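You operate a simulated robot arm through the tools that you are given. There is no shell and no other tool.

Carry out the task below with a simulated robot arm. There is one attempt and no reset: what you move stays moved.

JOB
Set the outfeed shutter to 120 mm on its scale.
Fine: slacken both knobs first and tighten both afterwards; the dryer is off and cold, leave it so.

Only the result counts: the job must be done as asked and must still hold three seconds after the hand-in. Knocking over, shifting, dropping, spilling or breaking anything else fails it.

ROBOT AND FRAMES
A 7-joint arm with a two-finger parallel gripper, fixed in place. Base frame: the origin is on the floor under the middle of its stand, x ahead of it, y to its left, z up. Lengths are in m, angles in degrees, forces in N, time in s.
It reaches about 0.966 m from its shoulder. Its first joint turns from -166.0 to 166.0 degrees. Payload 3.43 kg.
The TCP is the grasp point between the finger pads, 0.03 m short of the fingertips. In the tool frame z runs along the fingers and y along their closing line. Largest opening 0.094 m; finger width 0.028, thickness 0.01; the body of the gripper, 0.05 by 0.096 m, starts 0.055 m behind the TCP.
Orientation is told as [roll, pitch, yaw] about the base's x, y, z axes, in that order, counted from this pose: with the fingers straight down and closing along the base's y, the tool's x points along the base's -x, its y along +y and its z along -z.

CONTROLS
- The arm moves only by the tool arm_command. Its argument "moves" is a list that holds one entry, the list of rows, each a list of 6 numbers: the shift along the tool's x, y, z in units of 300 mm (1.0 is 300 mm), then the turn, a rotation vector about the tool's x, y, z in units of 120 degrees (1.0 is 120 degrees). In form: [[[dx, dy, dz, rx, ry, rz], ...]]. A call has 1 to 20 rows; each row is the pose to reach, as a shift and turn from the pose commanded when the call began, along the tool's axes at that moment. "jaw" is the opening, from 0 (shut) to 1 (fully open), set as the call begins (left out, the last holds). A call with a number of a shift or a turn outside -1 to 1 is refused whole. Rows are played at 5 a second. More than 0.05 m and 8.6 degrees between two rows, or a gripper value outside its range, and nothing of the call is played. Where a pose cannot be reached the arm comes as near as it can. A force on the tool above 40 N (or 10 N above the force at the start of the call, whichever is more), or a blocked arm, ends the call early, and 0.2 s more pass. The fingers move at their own pace (about 0.045 m/s each) and stop on an object; they squeeze with about 24 N. The grip force told is the motor's: it shows also when the fingers shut on nothing. Time passes only in rows, and 0.2 s behind the last, so rows that repeat a pose let the fingers close. The reply holds the time, the measured pose of the TCP, the force on the tool along the base axes, the opening and the grip force, in the units named above and with some noise, with the torque about the TCP (base axes, N m) and any sound that the robot's microphone picked up.
- Cameras (640 x 400 px; columns grow to the right, rows downward): "scene" is fixed at [0.2139, 0.6633, 1.6323]; the picture's right is [-0.68, -0.73, 0.00], its down [-0.53, 0.50, -0.68] and it looks along [0.50, -0.47, -0.73] (base axes); focal length 337 px, centre (320, 200). "wrist" rides on the gripper at [0.076, 0.014, -0.103] in the tool frame; the picture's right is [-0.18, 0.98, 0.00], its down [-0.75, -0.14, -0.64] and it looks along [-0.63, -0.12, 0.77] (tool axes); focal length 243 px, centre (320, 200). There is no depth. A picture from a camera that has moved, and an enlarged one, comes with that camera's place and axes in the base frame and with its lens. The place of the scene camera against the robot may be out by one fixed shift of up to 0.025 m in any direction.
- grab_frame(camera): a new picture of that camera. The clock stands still meanwhile.
- slide_trunk(by): slides the trunk up (or, below 0, down) by that many m; the arm rides with it, the base frame stays. It gives what a move gives, with no picture.
- zoom(camera, box): a new picture of the part [left, top, right, bottom] of that camera's present view, enlarged. The clock stands still meanwhile.
- sign_off(): hands the job in; it is judged then, once.

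Nothing tells you positions but the pictures and the camera data. Unless the task says otherwise, let go and move clear before handing in.

The tools are called by a JSON object that holds its "fn" and its "kwargs". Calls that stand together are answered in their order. arm_command: Moves the arm, as the interface text tells. Its arguments: {"type":"object","properties":{"moves":{"type":"array","items":{"type":"array","items":{"type":"array","items":{"type":"number"}}}},"jaw":{"type":"number"}},"required":["moves"]} The other tools are called the same way: slide_trunk (by) moves the trunk up or down; grab_frame (camera) takes a picture; zoom (camera, box) takes an enlarged picture of a part of a camera's view; sign_off () hands the job in.

At the start:

```text
clock: 0.0
ee_pos: [0.6916, 0.0724, 1.1533]
ee_rot: [0.0, 0.0, 0.0]
ft_force: [-0.1, -0.1, -1.3]
moment: [0.03, 0.0, 0.0]
opening: 0.094
finger_force: 0.0
trunk travel left (down, up): [-0.325, 0.165]
```

scene: 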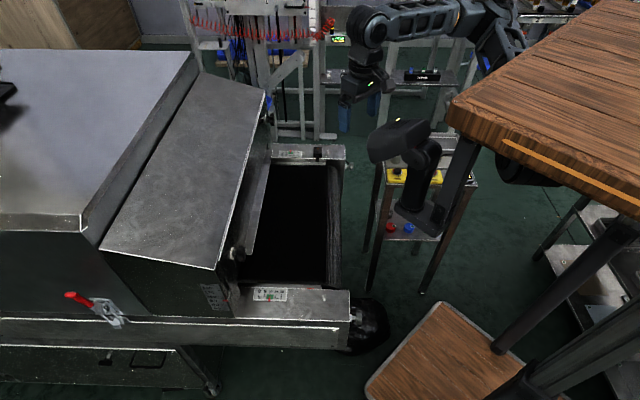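
wrist: 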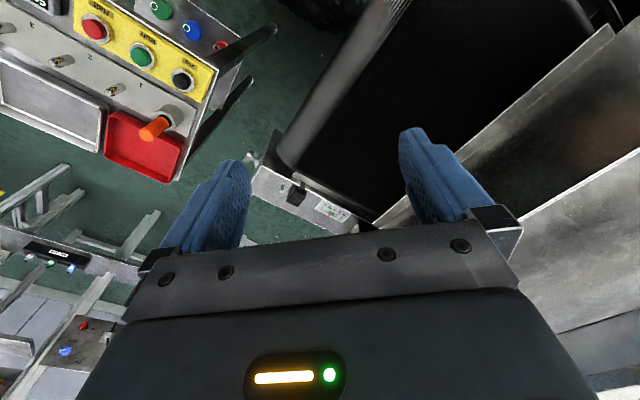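

I see a dryer conveyor on the left of the scene view with an outfeed hood and a shutter plate over the belt, with what look like knobs near the hood's edge. I'll look closer before I move anything.

{"fn": "zoom", "kwargs": {"camera": "scene", "box": [190, 200, 370, 330]}}

{"fn": "zoom", "kwargs": {"camera": "scene", "box": [230, 80, 370, 180]}}

{"fn": "zoom", "kwargs": {"camera": "scene", "box": [40, 260, 180, 350]}}

{"fn": "zoom", "kwargs": {"camera": "wrist", "box": [240, 0, 640, 250]}}

```text
3.08 times, centred on (280, 265) of scene
camera zoom: at [0.2139, 0.6633, 1.6323], right [-0.68, -0.73, 0.0], down [-0.53, 0.5, -0.68], along [0.5, -0.47, -0.73], focal length 1038 px, centre (443, 0)
```

zoom: 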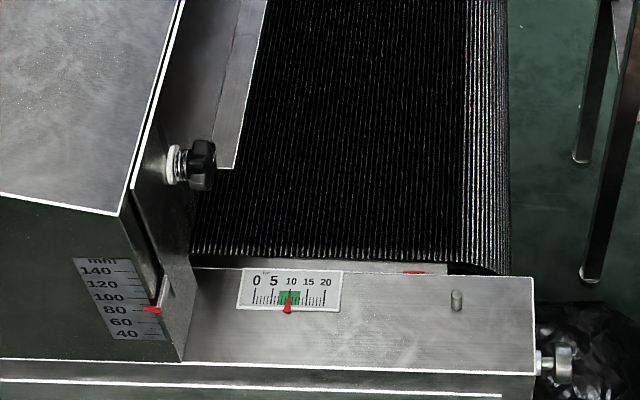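

```text
4.00 times, centred on (300, 130) of scene
camera zoom: at [0.2139, 0.6633, 1.6323], right [-0.68, -0.73, 0.0], down [-0.53, 0.5, -0.68], along [0.5, -0.47, -0.73], focal length 1349 px, centre (400, 480)
```

zoom: 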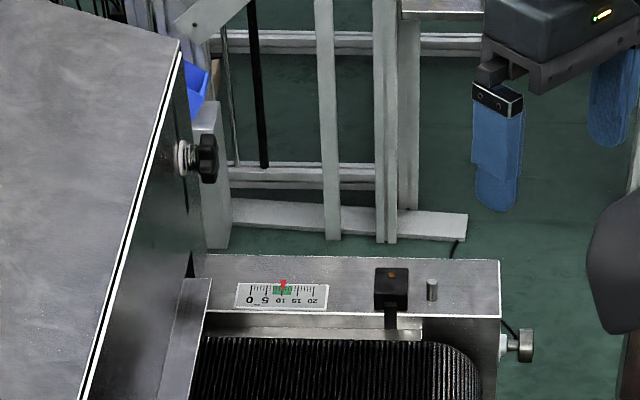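

```text
4.44 times, centred on (110, 305) of scene
camera zoom: at [0.2139, 0.6633, 1.6323], right [-0.68, -0.73, 0.0], down [-0.53, 0.5, -0.68], along [0.5, -0.47, -0.73], focal length 1499 px, centre (1253, -267)
```

zoom: 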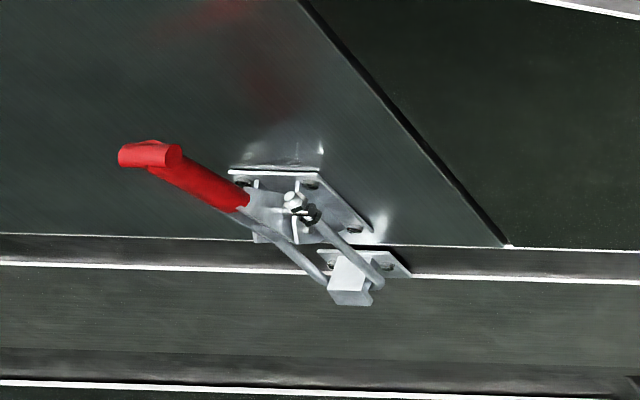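

```text
1.60 times, centred on (440, 125) of wrist
camera zoom: at [0.6157, 0.0857, 1.2552], right [0.18, 0.98, 0.0], down [0.75, -0.14, 0.64], along [0.63, -0.12, -0.77], focal length 388 px, centre (128, 320)
```

zoom: 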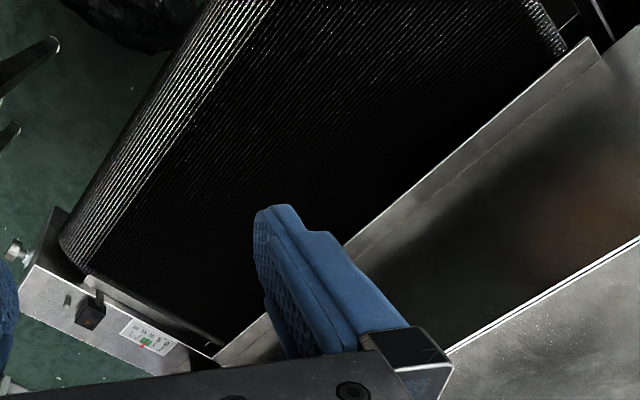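

The shutter is the vertical plate under the hood with two black star knobs, and its red pointer reads about 82 on a 40–140 scale. I estimate the knobs at roughly [0.69, 0.48, 0.93] and [1.1, 0.06, 0.93]. I'll check the surroundings for obstacles before moving.

{"fn": "zoom", "kwargs": {"camera": "scene", "box": [340, 80, 500, 280]}}

{"fn": "zoom", "kwargs": {"camera": "scene", "box": [195, 255, 255, 295]}}

{"fn": "zoom", "kwargs": {"camera": "wrist", "box": [0, 0, 280, 175]}}

```text
2.00 times, centred on (420, 180) of scene
camera zoom: at [0.2139, 0.6633, 1.6323], right [-0.68, -0.73, 0.0], down [-0.53, 0.5, -0.68], along [0.5, -0.47, -0.73], focal length 674 px, centre (120, 240)
```

zoom: 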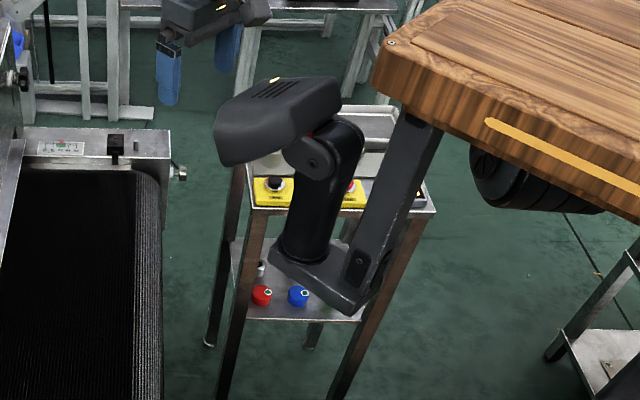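

```text
10.00 times, centred on (225, 275) of scene
camera zoom: at [0.2139, 0.6633, 1.6323], right [-0.68, -0.73, 0.0], down [-0.53, 0.5, -0.68], along [0.5, -0.47, -0.73], focal length 3372 px, centre (1270, -550)
```

zoom: 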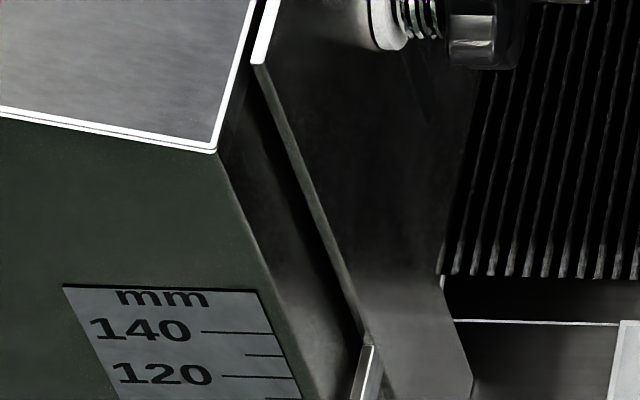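

```text
2.29 times, centred on (140, 88) of wrist
camera zoom: at [0.6157, 0.0857, 1.2552], right [0.18, 0.98, 0.0], down [0.75, -0.14, 0.64], along [0.63, -0.12, -0.77], focal length 555 px, centre (731, 457)
```

zoom: 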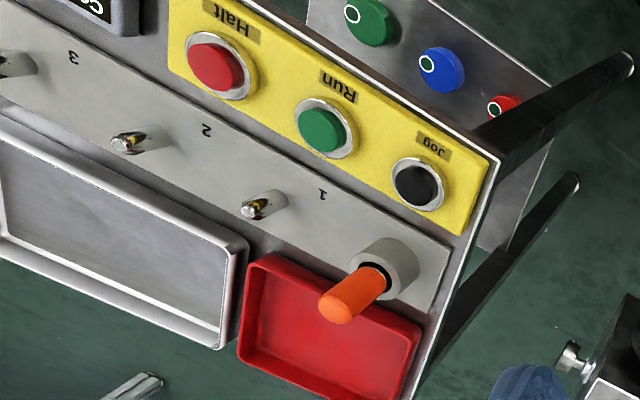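

The black post and the wooden slab near the robot need placing before I move past them. I'll zoom in on where the arm meets the slab.

{"fn": "zoom", "kwargs": {"camera": "scene", "box": [400, 0, 640, 150]}}

{"fn": "zoom", "kwargs": {"camera": "scene", "box": [400, 200, 640, 400]}}

{"fn": "zoom", "kwargs": {"camera": "scene", "box": [300, 0, 540, 150]}}

```text
2.67 times, centred on (520, 75) of scene
camera zoom: at [0.2139, 0.6633, 1.6323], right [-0.68, -0.73, 0.0], down [-0.53, 0.5, -0.68], along [0.5, -0.47, -0.73], focal length 899 px, centre (-213, 533)
```

zoom: 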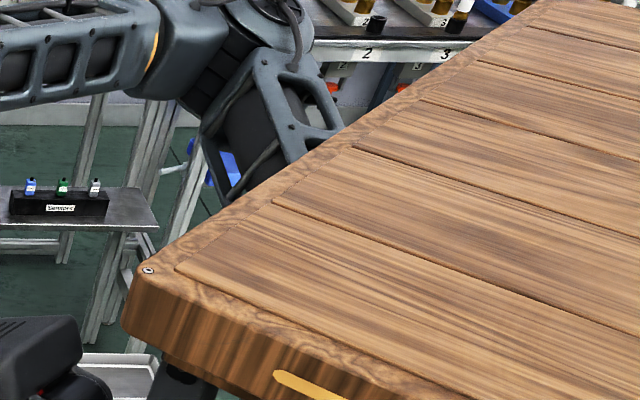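

```text
2.00 times, centred on (520, 300) of scene
camera zoom: at [0.2139, 0.6633, 1.6323], right [-0.68, -0.73, 0.0], down [-0.53, 0.5, -0.68], along [0.5, -0.47, -0.73], focal length 674 px, centre (-80, 0)
```

zoom: 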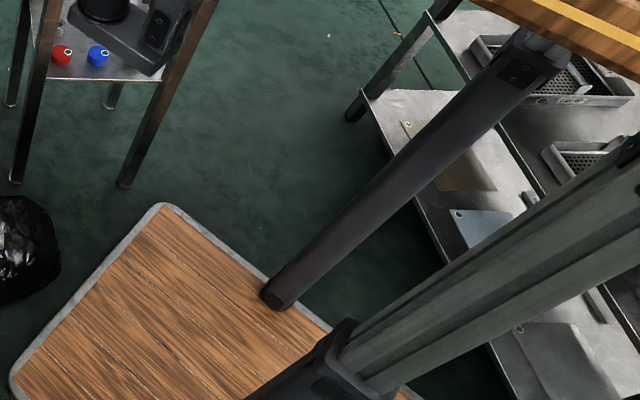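

```text
2.67 times, centred on (420, 75) of scene
camera zoom: at [0.2139, 0.6633, 1.6323], right [-0.68, -0.73, 0.0], down [-0.53, 0.5, -0.68], along [0.5, -0.47, -0.73], focal length 899 px, centre (53, 533)
```

zoom: 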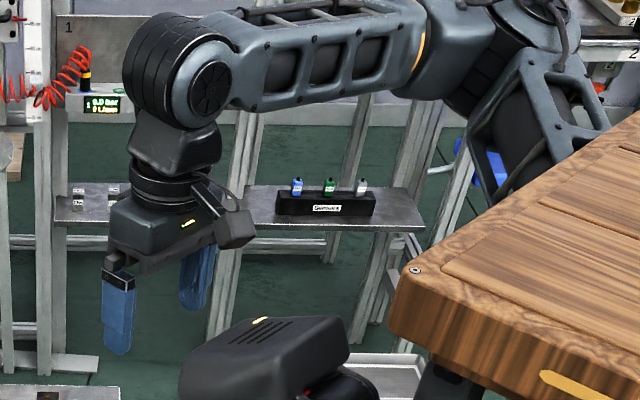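

The slab, column and black head all look like parts of the robot's own stand, so I'll keep the arm away from them. Next I'll turn the gripper to face the shutter (yaw 45, pitch -30) for a good wrist view.

{"fn": "arm_command", "kwargs": {"moves": [[[0.008, -0.0125, 0.04, -0.0123, -0.0296, -0.0458], [0.017, -0.025, 0.08, -0.0246, -0.0593, -0.0915], [0.025, -0.0375, 0.125, -0.0369, -0.0889, -0.1373], [0.033, -0.05, 0.167, -0.0492, -0.1185, -0.1831], [0.042, -0.0625, 0.208, -0.0614, -0.1481, -0.2288], [0.05, -0.075, 0.25, -0.0737, -0.1778, -0.2746], [0.058, -0.0875, 0.29, -0.086, -0.2074, -0.3203], [0.067, -0.1, 0.333, -0.0983, -0.237, -0.3661]]]}}

{"fn": "grab_frame", "kwargs": {"camera": "wrist"}}

{"fn": "grab_frame", "kwargs": {"camera": "scene"}}

```text
clock: 1.8
ee_pos: [0.6717, 0.043, 1.054]
ee_rot: [0.1, -30.2, 45.0]
ft_force: [-0.1, -0.6, -0.1]
moment: [-0.05, -0.01, -0.01]
opening: 0.0937
finger_force: 0.0
trunk travel left (down, up): [-0.325, 0.165]
```

```text
taken
camera wrist: at [0.5791, -0.0309, 1.103], right [-0.58, 0.81, 0.09], down [0.33, 0.13, 0.93], along [0.74, 0.58, -0.35], focal length 243 px, centre (320, 200)
```

wrist: 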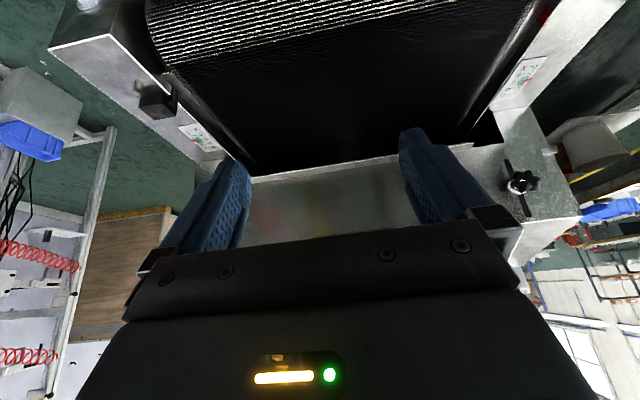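

```text
taken
```

scene: 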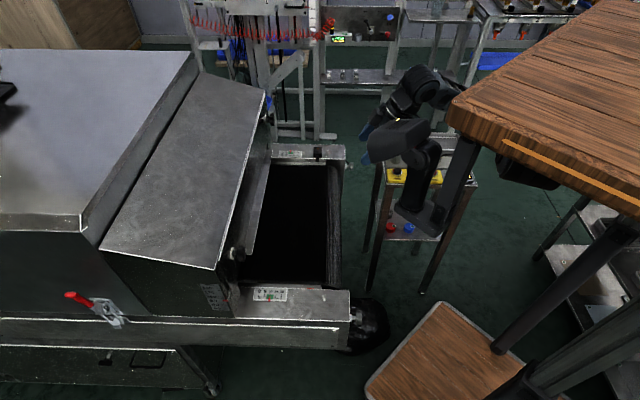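

The near knob triangulates to about [0.678, 0.486, 0.957], and at the same height the far one is about [1.076, 0.086, 0.957]. I'll turn the camera back toward the robot once to see where the slab and black head are, so I can route the arm safely.

{"fn": "arm_command", "kwargs": {"moves": [[[-0.025, -0.034, -0.0255, -0.0327, 0, -0.0567], [-0.051, -0.068, -0.051, -0.0654, 0, -0.1134], [-0.076, -0.102, -0.0765, -0.0981, 0, -0.1701], [-0.101, -0.135, -0.102, -0.1309, 0, -0.2269], [-0.127, -0.169, -0.1275, -0.1636, 0, -0.2836], [-0.152, -0.203, -0.153, -0.1963, 0, -0.3403], [-0.178, -0.237, -0.1785, -0.229, 0, -0.397], [-0.203, -0.271, -0.204, -0.2617, 0, -0.4537], [-0.228, -0.305, -0.2295, -0.2944, 0, -0.5104], [-0.254, -0.339, -0.255, -0.3271, 0, -0.5671], [-0.279, -0.372, -0.2805, -0.3599, 0, -0.6239], [-0.304, -0.406, -0.306, -0.3926, 0, -0.6806], [-0.33, -0.44, -0.3315, -0.4253, 0, -0.7373], [-0.355, -0.474, -0.357, -0.458, 0, -0.794]]]}}

{"fn": "grab_frame", "kwargs": {"camera": "wrist"}}

{"fn": "grab_frame", "kwargs": {"camera": "scene"}}

```text
clock: 4.8
ee_pos: [0.7997, -0.032, 1.1981]
ee_rot: [-0.1, -30.0, 155.1]
ft_force: [0.3, 1.1, 0.1]
moment: [-0.01, 0.03, 0.02]
opening: 0.0939
finger_force: 0.0
trunk travel left (down, up): [-0.325, 0.165]
```

```text
taken
camera wrist: at [0.9001, -0.0949, 1.2496], right [-0.56, -0.82, 0.09], down [-0.24, 0.27, 0.93], along [-0.79, 0.5, -0.35], focal length 243 px, centre (320, 200)
```

wrist: 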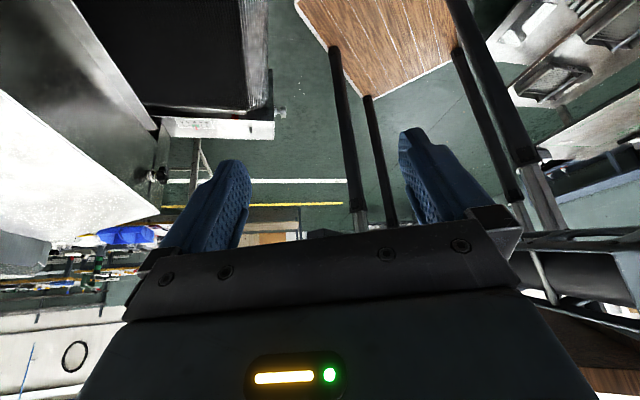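

```text
taken
```

scene: 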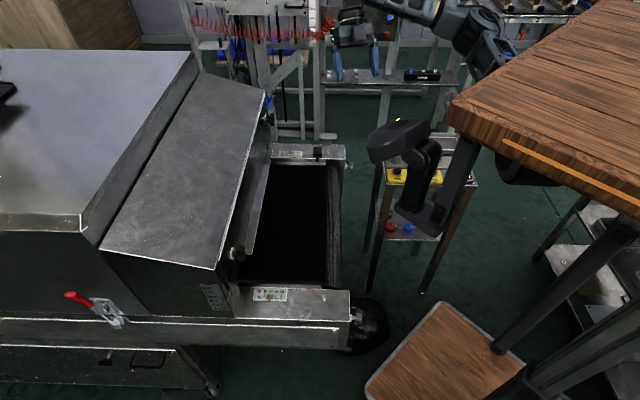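

The slab stands on four legs with the floor board beneath. The black head is hidden behind the gripper, so I'll go up 0.28 m and look back down over it.

{"fn": "arm_command", "kwargs": {"moves": [[[-0.0667, 0, -0.1155, 0, 0, 0], [-0.1333, 0, -0.231, 0, 0, 0], [-0.2, 0, -0.3464, 0, 0, 0], [-0.2667, 0, -0.462, 0, 0, 0], [-0.3333, 0, -0.5774, 0, 0, 0], [-0.4, 0, -0.693, 0, 0, 0], [-0.4667, 0, -0.808, 0, 0, 0]]]}}

{"fn": "grab_frame", "kwargs": {"camera": "wrist"}}

```text
clock: 6.4
ee_pos: [0.7661, -0.0051, 1.3434]
ee_rot: [-1.2, -32.5, 155.7]
ft_force: [-0.2, -0.3, 0.2]
moment: [-0.01, 0.0, 0.0]
opening: 0.0938
finger_force: 0.1
out of reach, approached as far as the arm can: row 4, 5, 6, 7
trunk travel left (down, up): [-0.325, 0.165]
```

```text
taken
camera wrist: at [0.8692, -0.0698, 1.3879], right [-0.56, -0.83, 0.08], down [-0.21, 0.24, 0.95], along [-0.8, 0.51, -0.31], focal length 243 px, centre (320, 200)
```

wrist: 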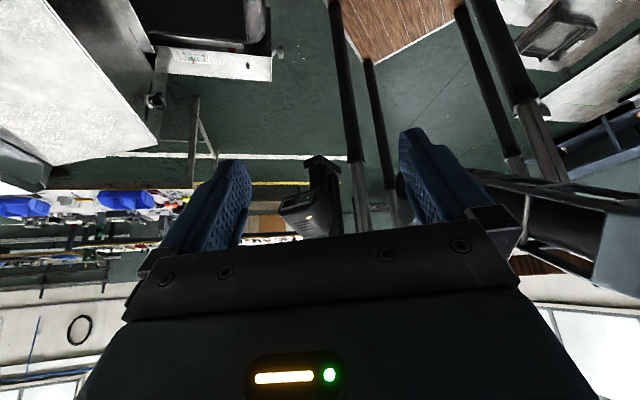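

The black head is at about [0.52, 0.20, 1.23] with its post at [0.38, 0.23, 1.1], hanging under the robot's slab. I'll reverse the last move to come back into reach.

{"fn": "arm_command", "kwargs": {"moves": [[[0.0667, 0, 0.1155, 0, 0, 0], [0.1333, 0, 0.231, 0, 0, 0], [0.2, 0, 0.3464, 0, 0, 0], [0.2667, 0, 0.462, 0, 0, 0], [0.3333, 0, 0.5774, 0, 0, 0], [0.4, 0, 0.693, 0, 0, 0], [0.4667, 0, 0.808, 0, 0, 0]]]}}

```text
clock: 8.0
ee_pos: [0.7634, -0.0023, 1.0799]
ee_rot: [0.0, -29.9, 155.0]
ft_force: [-0.1, -0.9, -0.4]
moment: [-0.01, -0.05, -0.01]
opening: 0.094
finger_force: 0.1
trunk travel left (down, up): [-0.325, 0.165]
```

The commanded pose is now near [0.763, -0.002, 1.08]. Next I'll turn back to yaw 45 facing the shutter.

{"fn": "arm_command", "kwargs": {"moves": [[[0.009, 0.007, -0.0105, 0.0327, 0, 0.0567], [0.017, 0.013, -0.021, 0.0654, 0, 0.1134], [0.026, 0.02, -0.0315, 0.0981, 0, 0.1701], [0.035, 0.027, -0.042, 0.1309, 0, 0.2269], [0.044, 0.033, -0.0525, 0.1636, 0, 0.2836], [0.052, 0.04, -0.063, 0.1963, 0, 0.3403], [0.061, 0.047, -0.0735, 0.229, 0, 0.397], [0.07, 0.053, -0.084, 0.2617, 0, 0.4537], [0.078, 0.06, -0.0945, 0.2944, 0, 0.5104], [0.087, 0.067, -0.105, 0.3271, 0, 0.5671], [0.096, 0.073, -0.1155, 0.3599, 0, 0.6239], [0.105, 0.08, -0.126, 0.3926, 0, 0.6806], [0.113, 0.086, -0.1365, 0.4253, 0, 0.7373], [0.122, 0.093, -0.147, 0.458, 0, 0.794]]]}}

{"fn": "grab_frame", "kwargs": {"camera": "wrist"}}

```text
clock: 11.0
ee_pos: [0.8014, -0.0516, 1.098]
ee_rot: [0.1, -30.0, 44.8]
ft_force: [0.1, 0.8, -0.2]
moment: [-0.01, 0.04, 0.0]
opening: 0.0939
finger_force: 0.1
trunk travel left (down, up): [-0.325, 0.165]
```

```text
taken
camera wrist: at [0.7079, -0.1238, 1.1489], right [-0.58, 0.81, 0.09], down [0.33, 0.13, 0.93], along [0.74, 0.57, -0.35], focal length 243 px, centre (320, 200)
```

wrist: 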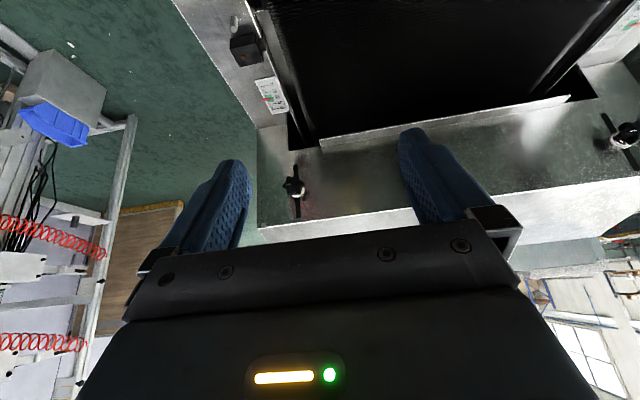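

The far knob is clearly in view and triangulates to about [1.067, 0.092, 0.963], with the near one at [0.677, 0.486, 0.961]. I'll zoom in on both knobs for detail.

{"fn": "zoom", "kwargs": {"camera": "wrist", "box": [250, 150, 330, 230]}}

{"fn": "zoom", "kwargs": {"camera": "wrist", "box": [560, 90, 640, 190]}}

{"fn": "grab_frame", "kwargs": {"camera": "scene"}}

```text
5.00 times, centred on (290, 190) of wrist
camera zoom: at [0.7079, -0.1238, 1.1489], right [-0.58, 0.81, 0.09], down [0.33, 0.13, 0.93], along [0.74, 0.57, -0.35], focal length 1213 px, centre (470, 250)
```

zoom: 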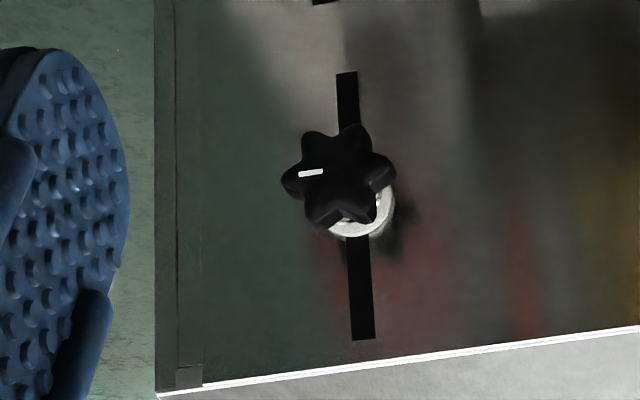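

```text
4.00 times, centred on (600, 140) of wrist
camera zoom: at [0.7079, -0.1238, 1.1489], right [-0.58, 0.81, 0.09], down [0.33, 0.13, 0.93], along [0.74, 0.57, -0.35], focal length 970 px, centre (-800, 440)
```

zoom: 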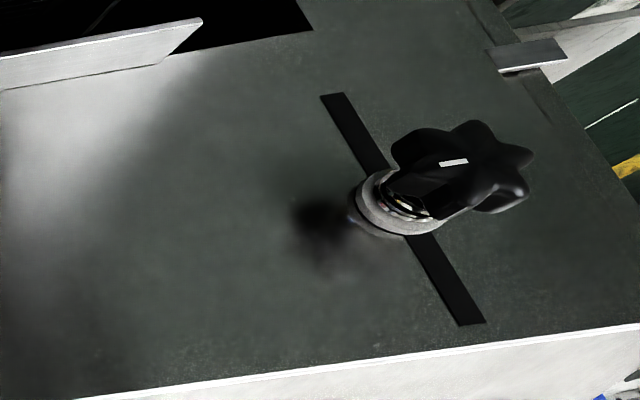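

```text
taken
```

scene: 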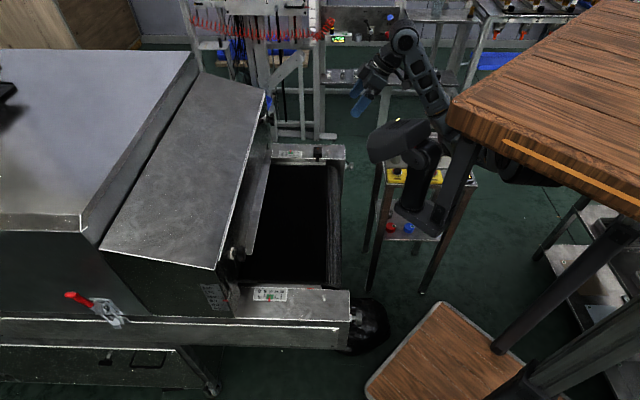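

Both knobs are six-lobed with a white radial mark, which will let me check how far each has turned. They sit in vertical slots with a spring washer behind, and the shutter has a lip along its bottom edge. I'll go to a pre-grasp 12 cm in front of the far knob with the fingers pointing at it.

{"fn": "arm_command", "kwargs": {"moves": [[[-0.0246, -0.0285, 0.0681, 0, -0.05, 0], [-0.0492, -0.057, 0.1362, 0, -0.1, 0], [-0.0738, -0.0855, 0.2043, 0, -0.15, 0], [-0.0984, -0.114, 0.2724, 0, -0.2, 0], [-0.123, -0.1425, 0.3405, 0, -0.25, 0], [-0.1476, -0.171, 0.4086, 0, -0.3, 0], [-0.1722, -0.1995, 0.4767, 0, -0.35, 0], [-0.1968, -0.228, 0.5448, 0, -0.4, 0], [-0.2214, -0.2565, 0.6129, 0, -0.45, 0], [-0.246, -0.285, 0.681, 0, -0.5, 0]]]}}

{"fn": "grab_frame", "kwargs": {"camera": "wrist"}}

{"fn": "grab_frame", "kwargs": {"camera": "scene"}}

```text
clock: 13.2
ee_pos: [0.978, 0.0063, 0.9602]
ee_rot: [-170.4, -89.8, -144.6]
ft_force: [-0.6, -0.2, -0.2]
moment: [-0.02, 0.0, 0.0]
opening: 0.0941
finger_force: 0.0
trunk travel left (down, up): [-0.325, 0.165]
```

```text
taken
camera wrist: at [0.8962, -0.0565, 0.8824], right [-0.69, 0.7, 0.18], down [-0.36, -0.55, 0.75], along [0.62, 0.46, 0.63], focal length 243 px, centre (320, 200)
```

wrist: 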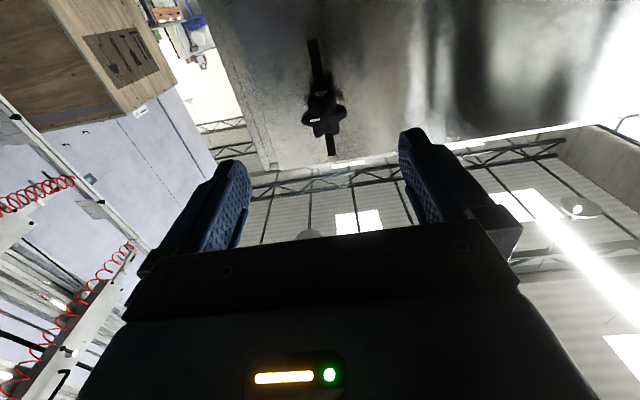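

```text
taken
```

scene: 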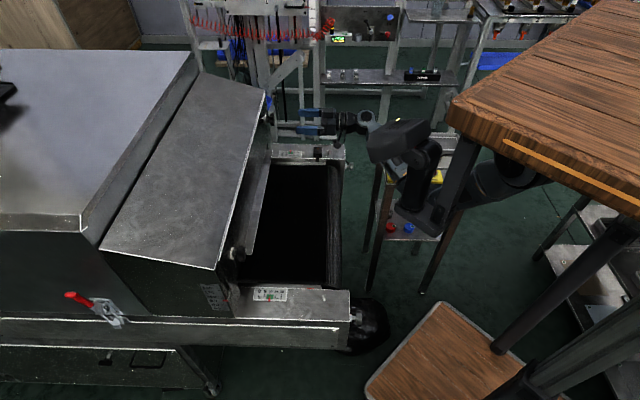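

The pre-grasp pose is reached and the knob is centred ahead of the fingers. I'll zoom in to refine the alignment.

{"fn": "zoom", "kwargs": {"camera": "wrist", "box": [270, 30, 380, 170]}}

{"fn": "zoom", "kwargs": {"camera": "scene", "box": [240, 80, 400, 180]}}

```text
2.86 times, centred on (325, 100) of wrist
camera zoom: at [0.8962, -0.0565, 0.8824], right [-0.69, 0.7, 0.18], down [-0.36, -0.55, 0.75], along [0.62, 0.46, 0.63], focal length 693 px, centre (306, 486)
```

zoom: 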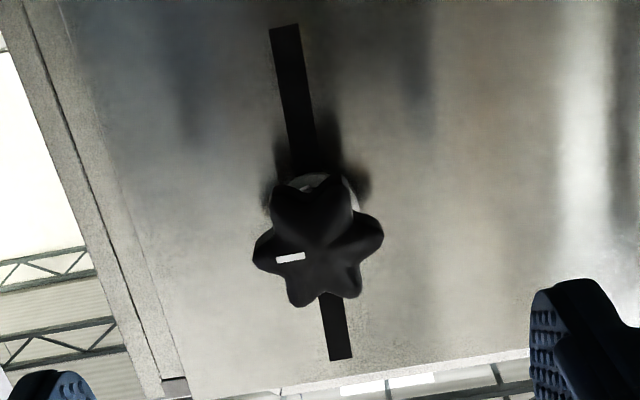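

```text
4.00 times, centred on (320, 130) of scene
camera zoom: at [0.2139, 0.6633, 1.6323], right [-0.68, -0.73, 0.0], down [-0.53, 0.5, -0.68], along [0.5, -0.47, -0.73], focal length 1349 px, centre (320, 480)
```

zoom: 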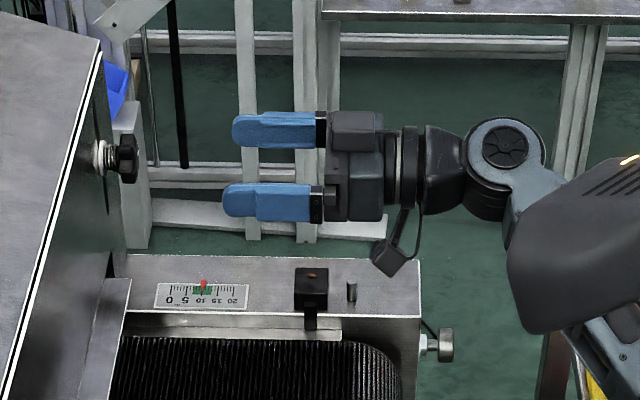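

The scene view puts the knob front about 8 cm beyond the fingertips, and it may be a few mm above the tool axis. I'll advance 5 cm and check again.

{"fn": "arm_command", "kwargs": {"moves": [[[0, 0.004, 0.06, 0, 0, 0], [0, 0.008, 0.12, 0, 0, 0], [0, 0.01, 0.17, 0, 0, 0]]]}}

{"fn": "zoom", "kwargs": {"camera": "wrist", "box": [220, 60, 420, 200]}}

{"fn": "zoom", "kwargs": {"camera": "scene", "box": [240, 90, 340, 150]}}

```text
clock: 14.0
ee_pos: [1.0133, 0.044, 0.9586]
ee_rot: [160.9, -89.9, -115.9]
ft_force: [-0.2, 0.2, 0.7]
moment: [0.03, -0.03, 0.01]
opening: 0.0938
finger_force: 0.1
trunk travel left (down, up): [-0.325, 0.165]
```

```text
2.86 times, centred on (320, 130) of wrist
camera zoom: at [0.9299, -0.0188, 0.8825], right [-0.69, 0.7, 0.18], down [-0.36, -0.55, 0.75], along [0.63, 0.46, 0.63], focal length 693 px, centre (320, 400)
```

zoom: 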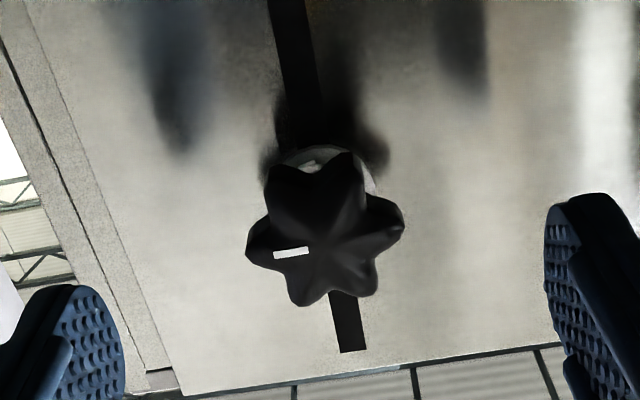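

```text
6.40 times, centred on (290, 120) of scene
camera zoom: at [0.2139, 0.6633, 1.6323], right [-0.68, -0.73, 0.0], down [-0.53, 0.5, -0.68], along [0.5, -0.47, -0.73], focal length 2158 px, centre (512, 712)
```

zoom: 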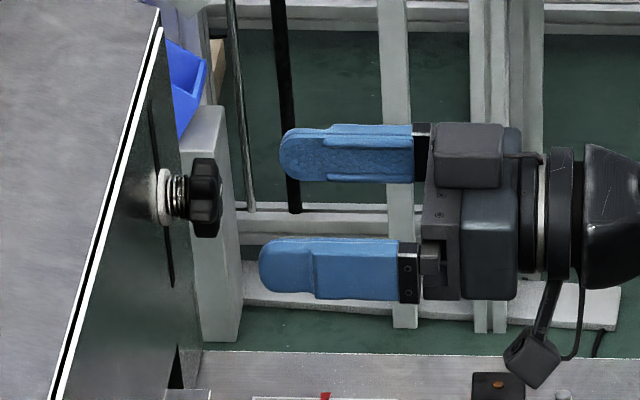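

The knob front is about 5 cm ahead of the TCP, nearly on axis and perhaps 3–4 mm high. Its lobes line up with the closing line, so I'll roll +30° to put the pads flat across lobe pairs and shift up 3 mm.

{"fn": "arm_command", "kwargs": {"moves": [[[-0.003, 0, 0, 0, 0, 0.0625], [-0.006, 0, 0, 0, 0, 0.125], [-0.009, 0, 0, 0, 0, 0.1875], [-0.01, 0, 0, 0, 0, 0.25]]]}}

{"fn": "zoom", "kwargs": {"camera": "wrist", "box": [220, 60, 420, 200]}}

{"fn": "zoom", "kwargs": {"camera": "scene", "box": [240, 90, 340, 150]}}

```text
clock: 15.0
ee_pos: [1.0126, 0.0446, 0.9616]
ee_rot: [90.1, -60.0, -45.1]
ft_force: [-1.7, 0.4, 0.5]
moment: [0.0, 0.02, 0.02]
opening: 0.0938
finger_force: 0.1
trunk travel left (down, up): [-0.325, 0.165]
```

```text
2.86 times, centred on (320, 130) of wrist
camera zoom: at [0.9043, 0.0074, 0.9025], right [-0.54, 0.54, 0.65], down [-0.1, -0.81, 0.58], along [0.84, 0.25, 0.49], focal length 693 px, centre (320, 400)
```

zoom: 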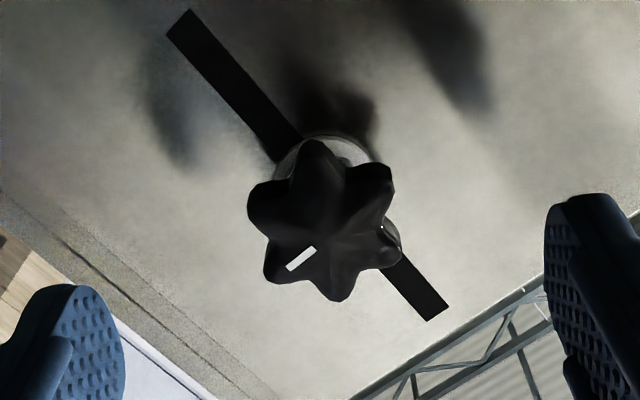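

```text
6.40 times, centred on (290, 120) of scene
camera zoom: at [0.2139, 0.6633, 1.6323], right [-0.68, -0.73, 0.0], down [-0.53, 0.5, -0.68], along [0.5, -0.47, -0.73], focal length 2158 px, centre (512, 712)
```

zoom: 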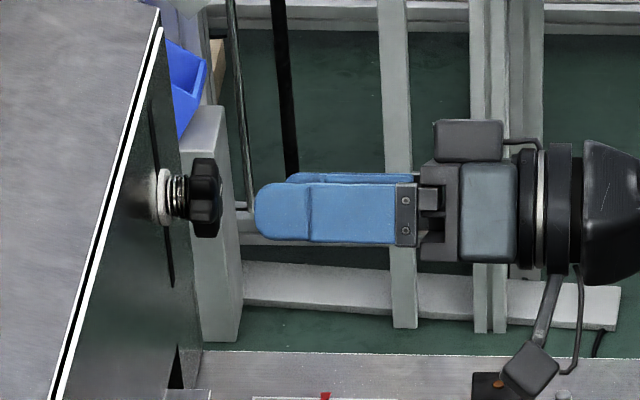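

Alignment looks good from both cameras, with the knob within about 2 mm of the axis. I'll advance 5.2 cm with the jaws open and then check the clearance.

{"fn": "arm_command", "kwargs": {"moves": [[[-0.0058, 0.0033, 0.06, 0, 0, 0], [-0.0058, 0.0033, 0.12, 0, 0, 0], [-0.0058, 0.0033, 0.17, 0, 0, 0]]]}}

{"fn": "zoom", "kwargs": {"camera": "wrist", "box": [220, 80, 420, 220]}}

{"fn": "zoom", "kwargs": {"camera": "scene", "box": [240, 90, 340, 150]}}

```text
clock: 15.8
ee_pos: [1.0485, 0.0809, 0.9642]
ee_rot: [90.1, -60.0, -45.2]
ft_force: [0.2, 0.0, -0.2]
moment: [0.01, -0.01, -0.01]
opening: 0.0937
finger_force: 0.0
trunk travel left (down, up): [-0.325, 0.165]
```

```text
2.86 times, centred on (320, 150) of wrist
camera zoom: at [0.941, 0.0434, 0.9044], right [-0.54, 0.54, 0.65], down [-0.1, -0.81, 0.58], along [0.84, 0.25, 0.49], focal length 693 px, centre (320, 343)
```

zoom: 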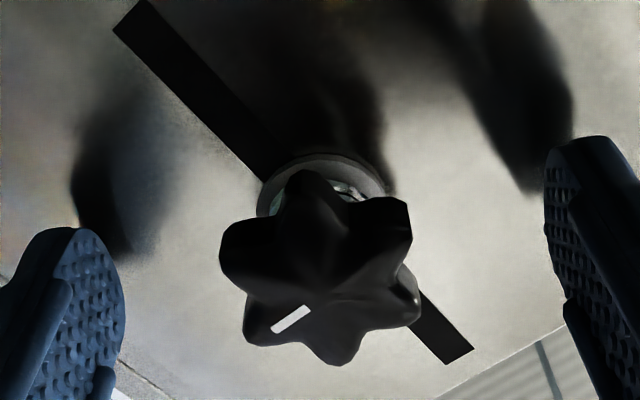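

```text
6.40 times, centred on (290, 120) of scene
camera zoom: at [0.2139, 0.6633, 1.6323], right [-0.68, -0.73, 0.0], down [-0.53, 0.5, -0.68], along [0.5, -0.47, -0.73], focal length 2158 px, centre (512, 712)
```

zoom: 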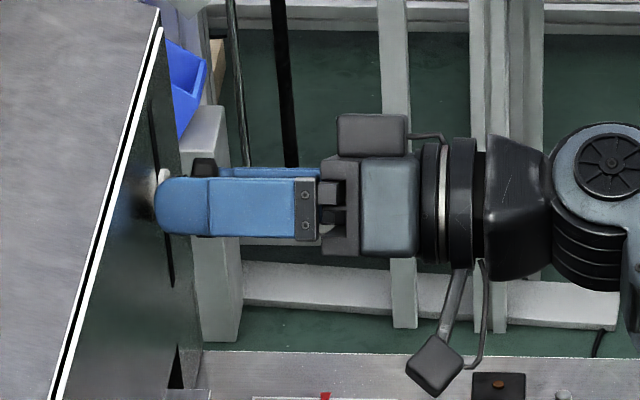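

The fingers now straddle the knob head with the tips just short of the plate. I'll close the grip.

{"fn": "arm_command", "kwargs": {"moves": [[[0, 0, 0, 0, 0, 0], [0, 0, 0, 0, 0, 0], [0, 0, 0, 0, 0, 0], [0, 0, 0, 0, 0, 0], [0, 0, 0, 0, 0, 0]]], "jaw": 0}}

{"fn": "zoom", "kwargs": {"camera": "wrist", "box": [220, 80, 420, 220]}}

{"fn": "zoom", "kwargs": {"camera": "scene", "box": [240, 90, 340, 150]}}

```text
clock: 17.0
ee_pos: [1.0487, 0.0822, 0.9628]
ee_rot: [90.1, -60.0, -45.2]
ft_force: [0.8, 0.8, 0.8]
moment: [-0.01, -0.02, -0.02]
opening: 0.0415
finger_force: 45.2
trunk travel left (down, up): [-0.325, 0.165]
```

```text
2.86 times, centred on (320, 150) of wrist
camera zoom: at [0.9409, 0.0439, 0.9043], right [-0.54, 0.54, 0.65], down [-0.1, -0.81, 0.58], along [0.84, 0.25, 0.49], focal length 693 px, centre (320, 343)
```

zoom: 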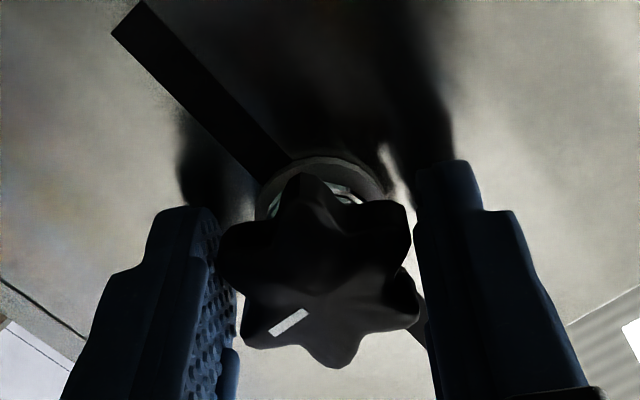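

```text
6.40 times, centred on (290, 120) of scene
camera zoom: at [0.2139, 0.6633, 1.6323], right [-0.68, -0.73, 0.0], down [-0.53, 0.5, -0.68], along [0.5, -0.47, -0.73], focal length 2158 px, centre (512, 712)
```

zoom: 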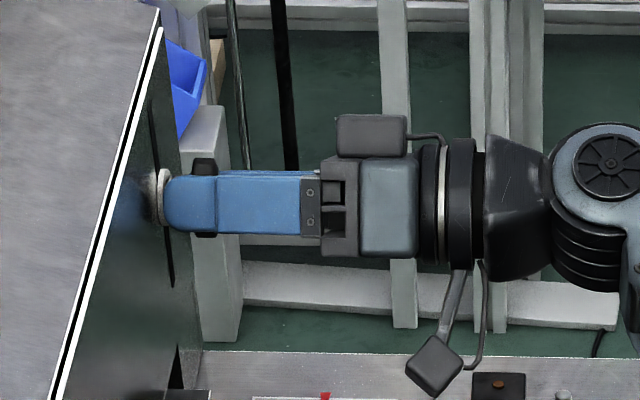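

The grip is firm at 41.5 mm opening. I'll turn 30° counter-clockwise seen from the front (negative about tool z) and check the torque and the mark.

{"fn": "arm_command", "kwargs": {"moves": [[[0, 0, 0, 0, 0, -0.05], [0, 0, 0, 0, 0, -0.1], [0, 0, 0, 0, 0, -0.15], [0, 0, 0, 0, 0, -0.2], [0, 0, 0, 0, 0, -0.25]]]}}

{"fn": "zoom", "kwargs": {"camera": "wrist", "box": [220, 80, 420, 220]}}

```text
clock: 18.2
ee_pos: [1.05, 0.0819, 0.9639]
ee_rot: [-109.8, -89.9, 154.7]
ft_force: [11.3, -0.4, -0.8]
moment: [0.45, -0.41, -0.11]
opening: 0.0414
finger_force: 44.9
trunk travel left (down, up): [-0.325, 0.165]
```

```text
2.86 times, centred on (320, 150) of wrist
camera zoom: at [0.9669, 0.0179, 0.8867], right [-0.69, 0.7, 0.18], down [-0.36, -0.55, 0.75], along [0.63, 0.46, 0.63], focal length 693 px, centre (320, 343)
```

zoom: 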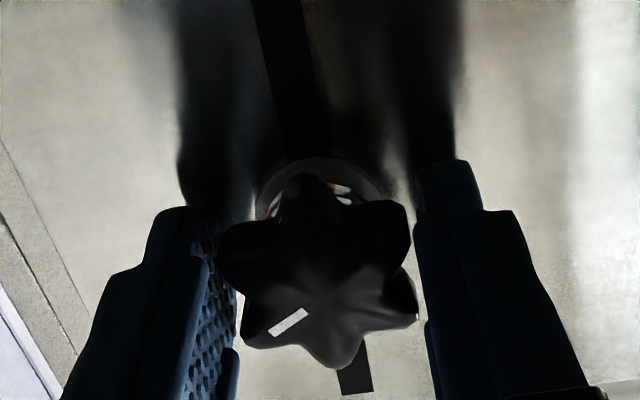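

The knob turned with the gripper, and the torque about its axis is small. I'll turn a further 45°.

{"fn": "arm_command", "kwargs": {"moves": [[[0, 0, 0, 0, 0, -0.0625], [0, 0, 0, 0, 0, -0.125], [0, 0, 0, 0, 0, -0.1875], [0, 0, 0, 0, 0, -0.25], [0, 0, 0, 0, 0, -0.3125], [0, 0, 0, 0, 0, -0.375]]]}}

{"fn": "zoom", "kwargs": {"camera": "wrist", "box": [220, 80, 420, 220]}}

{"fn": "zoom", "kwargs": {"camera": "scene", "box": [240, 90, 340, 150]}}

```text
clock: 19.6
ee_pos: [1.0494, 0.0809, 0.9635]
ee_rot: [-90.0, -45.0, 134.9]
ft_force: [32.7, -3.5, 2.7]
moment: [0.11, -0.06, -0.32]
opening: 0.0415
finger_force: 44.9
trunk travel left (down, up): [-0.325, 0.165]
```

```text
2.86 times, centred on (320, 150) of wrist
camera zoom: at [1.0084, -0.0238, 0.8993], right [-0.58, 0.58, -0.57], down [-0.76, -0.15, 0.63], along [0.29, 0.8, 0.53], focal length 693 px, centre (320, 343)
```

zoom: 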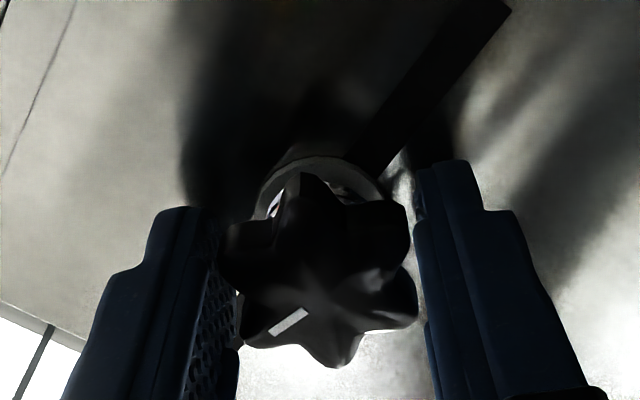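

```text
6.40 times, centred on (290, 120) of scene
camera zoom: at [0.2139, 0.6633, 1.6323], right [-0.68, -0.73, 0.0], down [-0.53, 0.5, -0.68], along [0.5, -0.47, -0.73], focal length 2158 px, centre (512, 712)
```

zoom: 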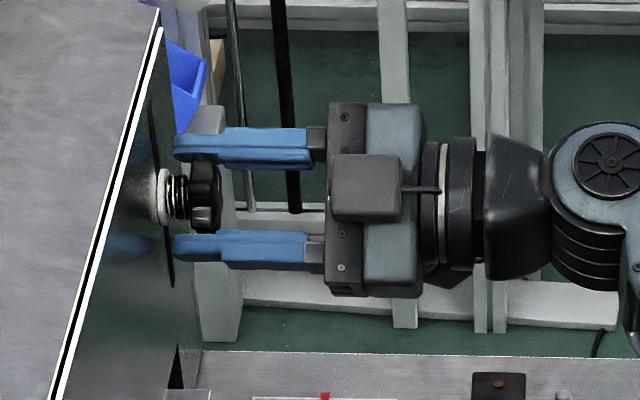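

The knob has turned 75° with little axial torque, but side force has built up to 33 N, likely from a small axis offset. I'll open, see how the forces settle, and check the mark.

{"fn": "arm_command", "kwargs": {"moves": [[[0, 0, 0, 0, 0, 0], [0, 0, 0, 0, 0, 0], [0, 0, 0, 0, 0, 0]]], "jaw": 0.75}}

{"fn": "zoom", "kwargs": {"camera": "wrist", "box": [220, 80, 420, 220]}}

{"fn": "zoom", "kwargs": {"camera": "scene", "box": [240, 90, 340, 150]}}

{"fn": "zoom", "kwargs": {"camera": "scene", "box": [190, 270, 270, 320]}}

```text
clock: 20.4
ee_pos: [1.0488, 0.0817, 0.9635]
ee_rot: [-90.0, -45.0, 135.0]
ft_force: [-0.8, -0.3, -0.3]
moment: [-0.01, -0.02, 0.02]
opening: 0.0707
finger_force: 0.0
trunk travel left (down, up): [-0.325, 0.165]
```

```text
2.86 times, centred on (320, 150) of wrist
camera zoom: at [1.0072, -0.0226, 0.8989], right [-0.58, 0.58, -0.56], down [-0.76, -0.15, 0.63], along [0.29, 0.8, 0.53], focal length 693 px, centre (320, 343)
```

zoom: 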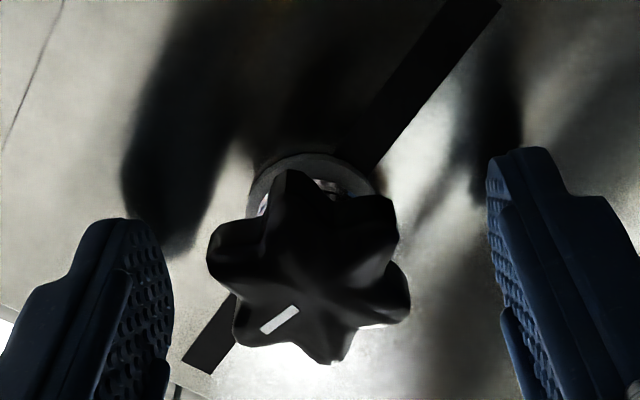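

```text
6.40 times, centred on (290, 120) of scene
camera zoom: at [0.2139, 0.6633, 1.6323], right [-0.68, -0.73, 0.0], down [-0.53, 0.5, -0.68], along [0.5, -0.47, -0.73], focal length 2158 px, centre (512, 712)
```

zoom: 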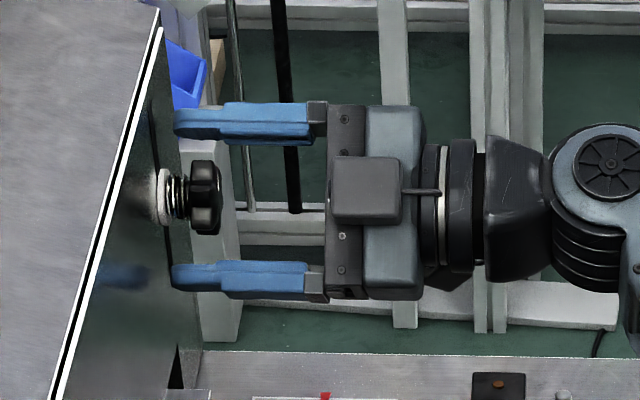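

```text
8.00 times, centred on (230, 295) of scene
camera zoom: at [0.2139, 0.6633, 1.6323], right [-0.68, -0.73, 0.0], down [-0.53, 0.5, -0.68], along [0.5, -0.47, -0.73], focal length 2698 px, centre (1040, -560)
```

zoom: 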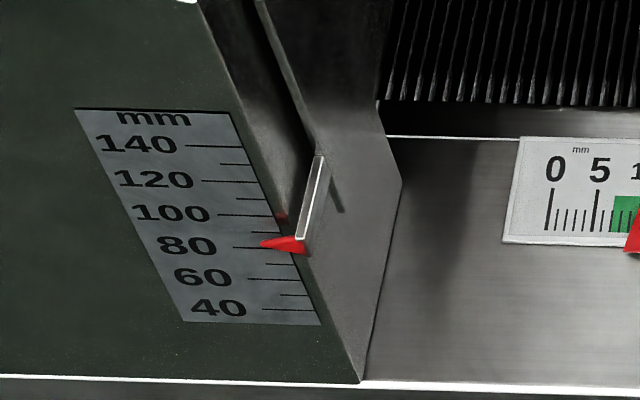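

The knob stays turned and the shutter hasn't moved (it still reads about 82). The force pattern and scene view suggest the knob is about 2 mm up and 1 mm outboard of my axis. I'll correct that while rolling back +120° with the jaws open, then grip again.

{"fn": "arm_command", "kwargs": {"moves": [[[-0.0019, -0.0066, 0, 0, 0, 0.0625], [-0.0019, -0.0066, 0, 0, 0, 0.125], [-0.0019, -0.0066, 0, 0, 0, 0.1875], [-0.0019, -0.0066, 0, 0, 0, 0.25], [-0.0019, -0.0066, 0, 0, 0, 0.3125], [-0.0019, -0.0066, 0, 0, 0, 0.375], [-0.0019, -0.0066, 0, 0, 0, 0.4375], [-0.0019, -0.0066, 0, 0, 0, 0.5], [-0.0019, -0.0066, 0, 0, 0, 0.5625], [-0.0019, -0.0066, 0, 0, 0, 0.625], [-0.0019, -0.0066, 0, 0, 0, 0.6875], [-0.0019, -0.0066, 0, 0, 0, 0.75], [-0.0019, -0.0066, 0, 0, 0, 0.8125], [-0.0019, -0.0066, 0, 0, 0, 0.875], [-0.0019, -0.0066, 0, 0, 0, 0.9375], [-0.0019, -0.0066, 0, 0, 0, 1.0]]]}}

{"fn": "zoom", "kwargs": {"camera": "wrist", "box": [220, 80, 420, 220]}}

{"fn": "zoom", "kwargs": {"camera": "scene", "box": [240, 90, 340, 150]}}

```text
clock: 23.8
ee_pos: [1.0499, 0.0805, 0.9653]
ee_rot: [90.1, -14.9, -45.0]
ft_force: [-0.2, 0.4, 0.1]
moment: [0.07, -0.03, -0.02]
opening: 0.0705
finger_force: 0.0
trunk travel left (down, up): [-0.325, 0.165]
```

```text
2.86 times, centred on (320, 150) of wrist
camera zoom: at [0.9224, 0.062, 0.9591], right [-0.05, 0.05, 1.0], down [0.09, -0.99, 0.06], along [0.99, 0.09, 0.05], focal length 693 px, centre (320, 343)
```

zoom: 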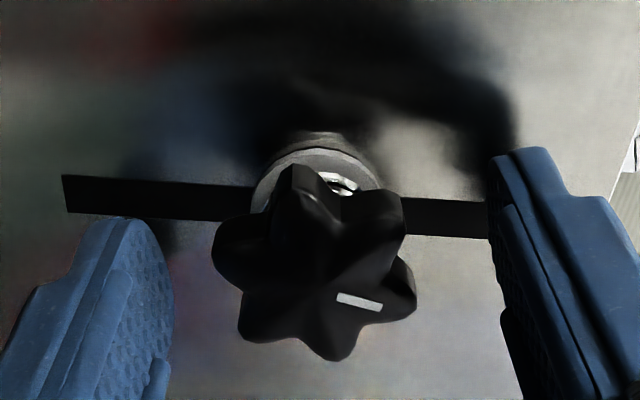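

```text
6.40 times, centred on (290, 120) of scene
camera zoom: at [0.2139, 0.6633, 1.6323], right [-0.68, -0.73, 0.0], down [-0.53, 0.5, -0.68], along [0.5, -0.47, -0.73], focal length 2158 px, centre (512, 712)
```

zoom: 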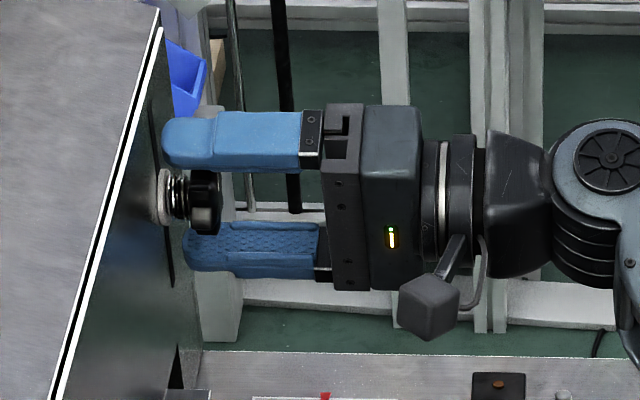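

Roll +75 is reached and the knob sits between the fingers. I'll grip and check the centring from the force.

{"fn": "arm_command", "kwargs": {"moves": [[[0, 0, 0, 0, 0, 0], [0, 0, 0, 0, 0, 0], [0, 0, 0, 0, 0, 0], [0, 0, 0, 0, 0, 0]]], "jaw": 0}}

```text
clock: 24.8
ee_pos: [1.0503, 0.0802, 0.9657]
ee_rot: [89.9, -15.0, -44.9]
ft_force: [1.4, -0.5, -2.5]
moment: [-0.05, 0.04, -0.12]
opening: 0.0413
finger_force: 45.3
trunk travel left (down, up): [-0.325, 0.165]
```

Well centred, with only small forces. I'll turn 60° counter-clockwise and check.

{"fn": "arm_command", "kwargs": {"moves": [[[0, 0, 0, 0, 0, -0.0625], [0, 0, 0, 0, 0, -0.125], [0, 0, 0, 0, 0, -0.1875], [0, 0, 0, 0, 0, -0.25], [0, 0, 0, 0, 0, -0.3125], [0, 0, 0, 0, 0, -0.375], [0, 0, 0, 0, 0, -0.4375], [0, 0, 0, 0, 0, -0.5]]]}}

{"fn": "zoom", "kwargs": {"camera": "wrist", "box": [220, 80, 420, 220]}}

```text
clock: 26.6
ee_pos: [1.0486, 0.0808, 0.9648]
ee_rot: [90.0, -75.1, -44.9]
ft_force: [-0.3, -0.3, -4.1]
moment: [0.52, -0.48, -0.09]
opening: 0.0411
finger_force: 44.7
trunk travel left (down, up): [-0.325, 0.165]
```

```text
2.86 times, centred on (320, 150) of wrist
camera zoom: at [0.9534, 0.0311, 0.8948], right [-0.64, 0.64, 0.43], down [-0.22, -0.69, 0.69], along [0.74, 0.35, 0.58], focal length 693 px, centre (320, 343)
```

zoom: 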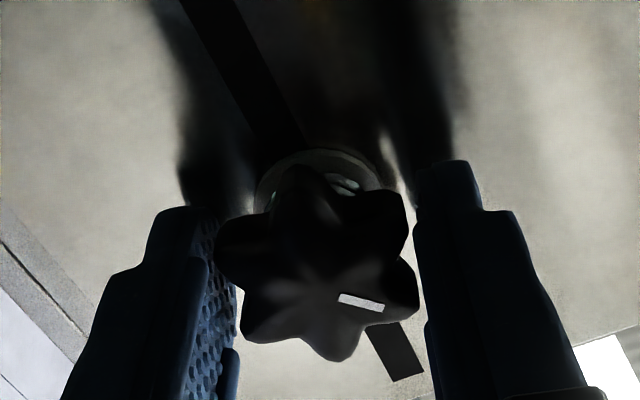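

Forces are low and the knob is at about 135° total. I'll turn 45° more for half a turn.

{"fn": "arm_command", "kwargs": {"moves": [[[0, 0, 0, 0, 0, -0.0625], [0, 0, 0, 0, 0, -0.125], [0, 0, 0, 0, 0, -0.1875], [0, 0, 0, 0, 0, -0.25], [0, 0, 0, 0, 0, -0.3125], [0, 0, 0, 0, 0, -0.375]]]}}

{"fn": "zoom", "kwargs": {"camera": "wrist", "box": [220, 80, 420, 220]}}

{"fn": "zoom", "kwargs": {"camera": "scene", "box": [190, 270, 270, 320]}}

```text
clock: 28.0
ee_pos: [1.0495, 0.0817, 0.9647]
ee_rot: [-90.0, -60.0, 135.1]
ft_force: [-10.3, 1.9, -5.6]
moment: [-0.22, 0.27, 0.05]
opening: 0.0414
finger_force: 45.5
trunk travel left (down, up): [-0.325, 0.165]
```

```text
2.86 times, centred on (320, 150) of wrist
camera zoom: at [0.9951, -0.0106, 0.8917], right [-0.67, 0.67, -0.33], down [-0.63, -0.27, 0.72], along [0.39, 0.69, 0.61], focal length 693 px, centre (320, 343)
```

zoom: 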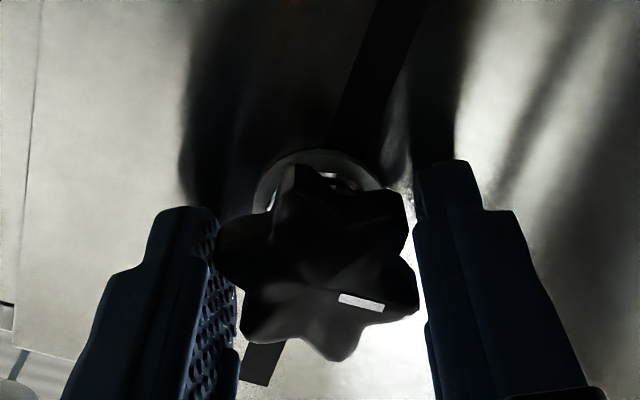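

```text
8.00 times, centred on (230, 295) of scene
camera zoom: at [0.2139, 0.6633, 1.6323], right [-0.68, -0.73, 0.0], down [-0.53, 0.5, -0.68], along [0.5, -0.47, -0.73], focal length 2698 px, centre (1040, -560)
```

zoom: 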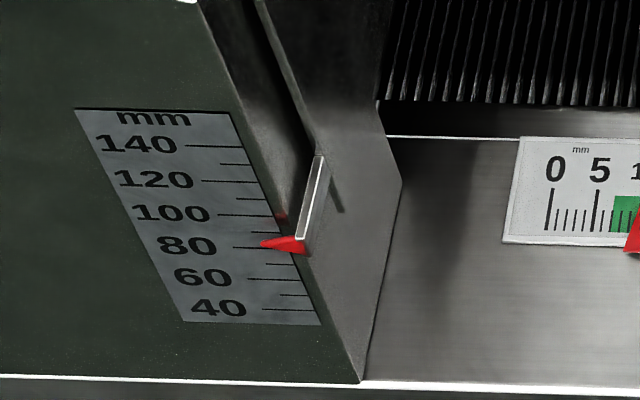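

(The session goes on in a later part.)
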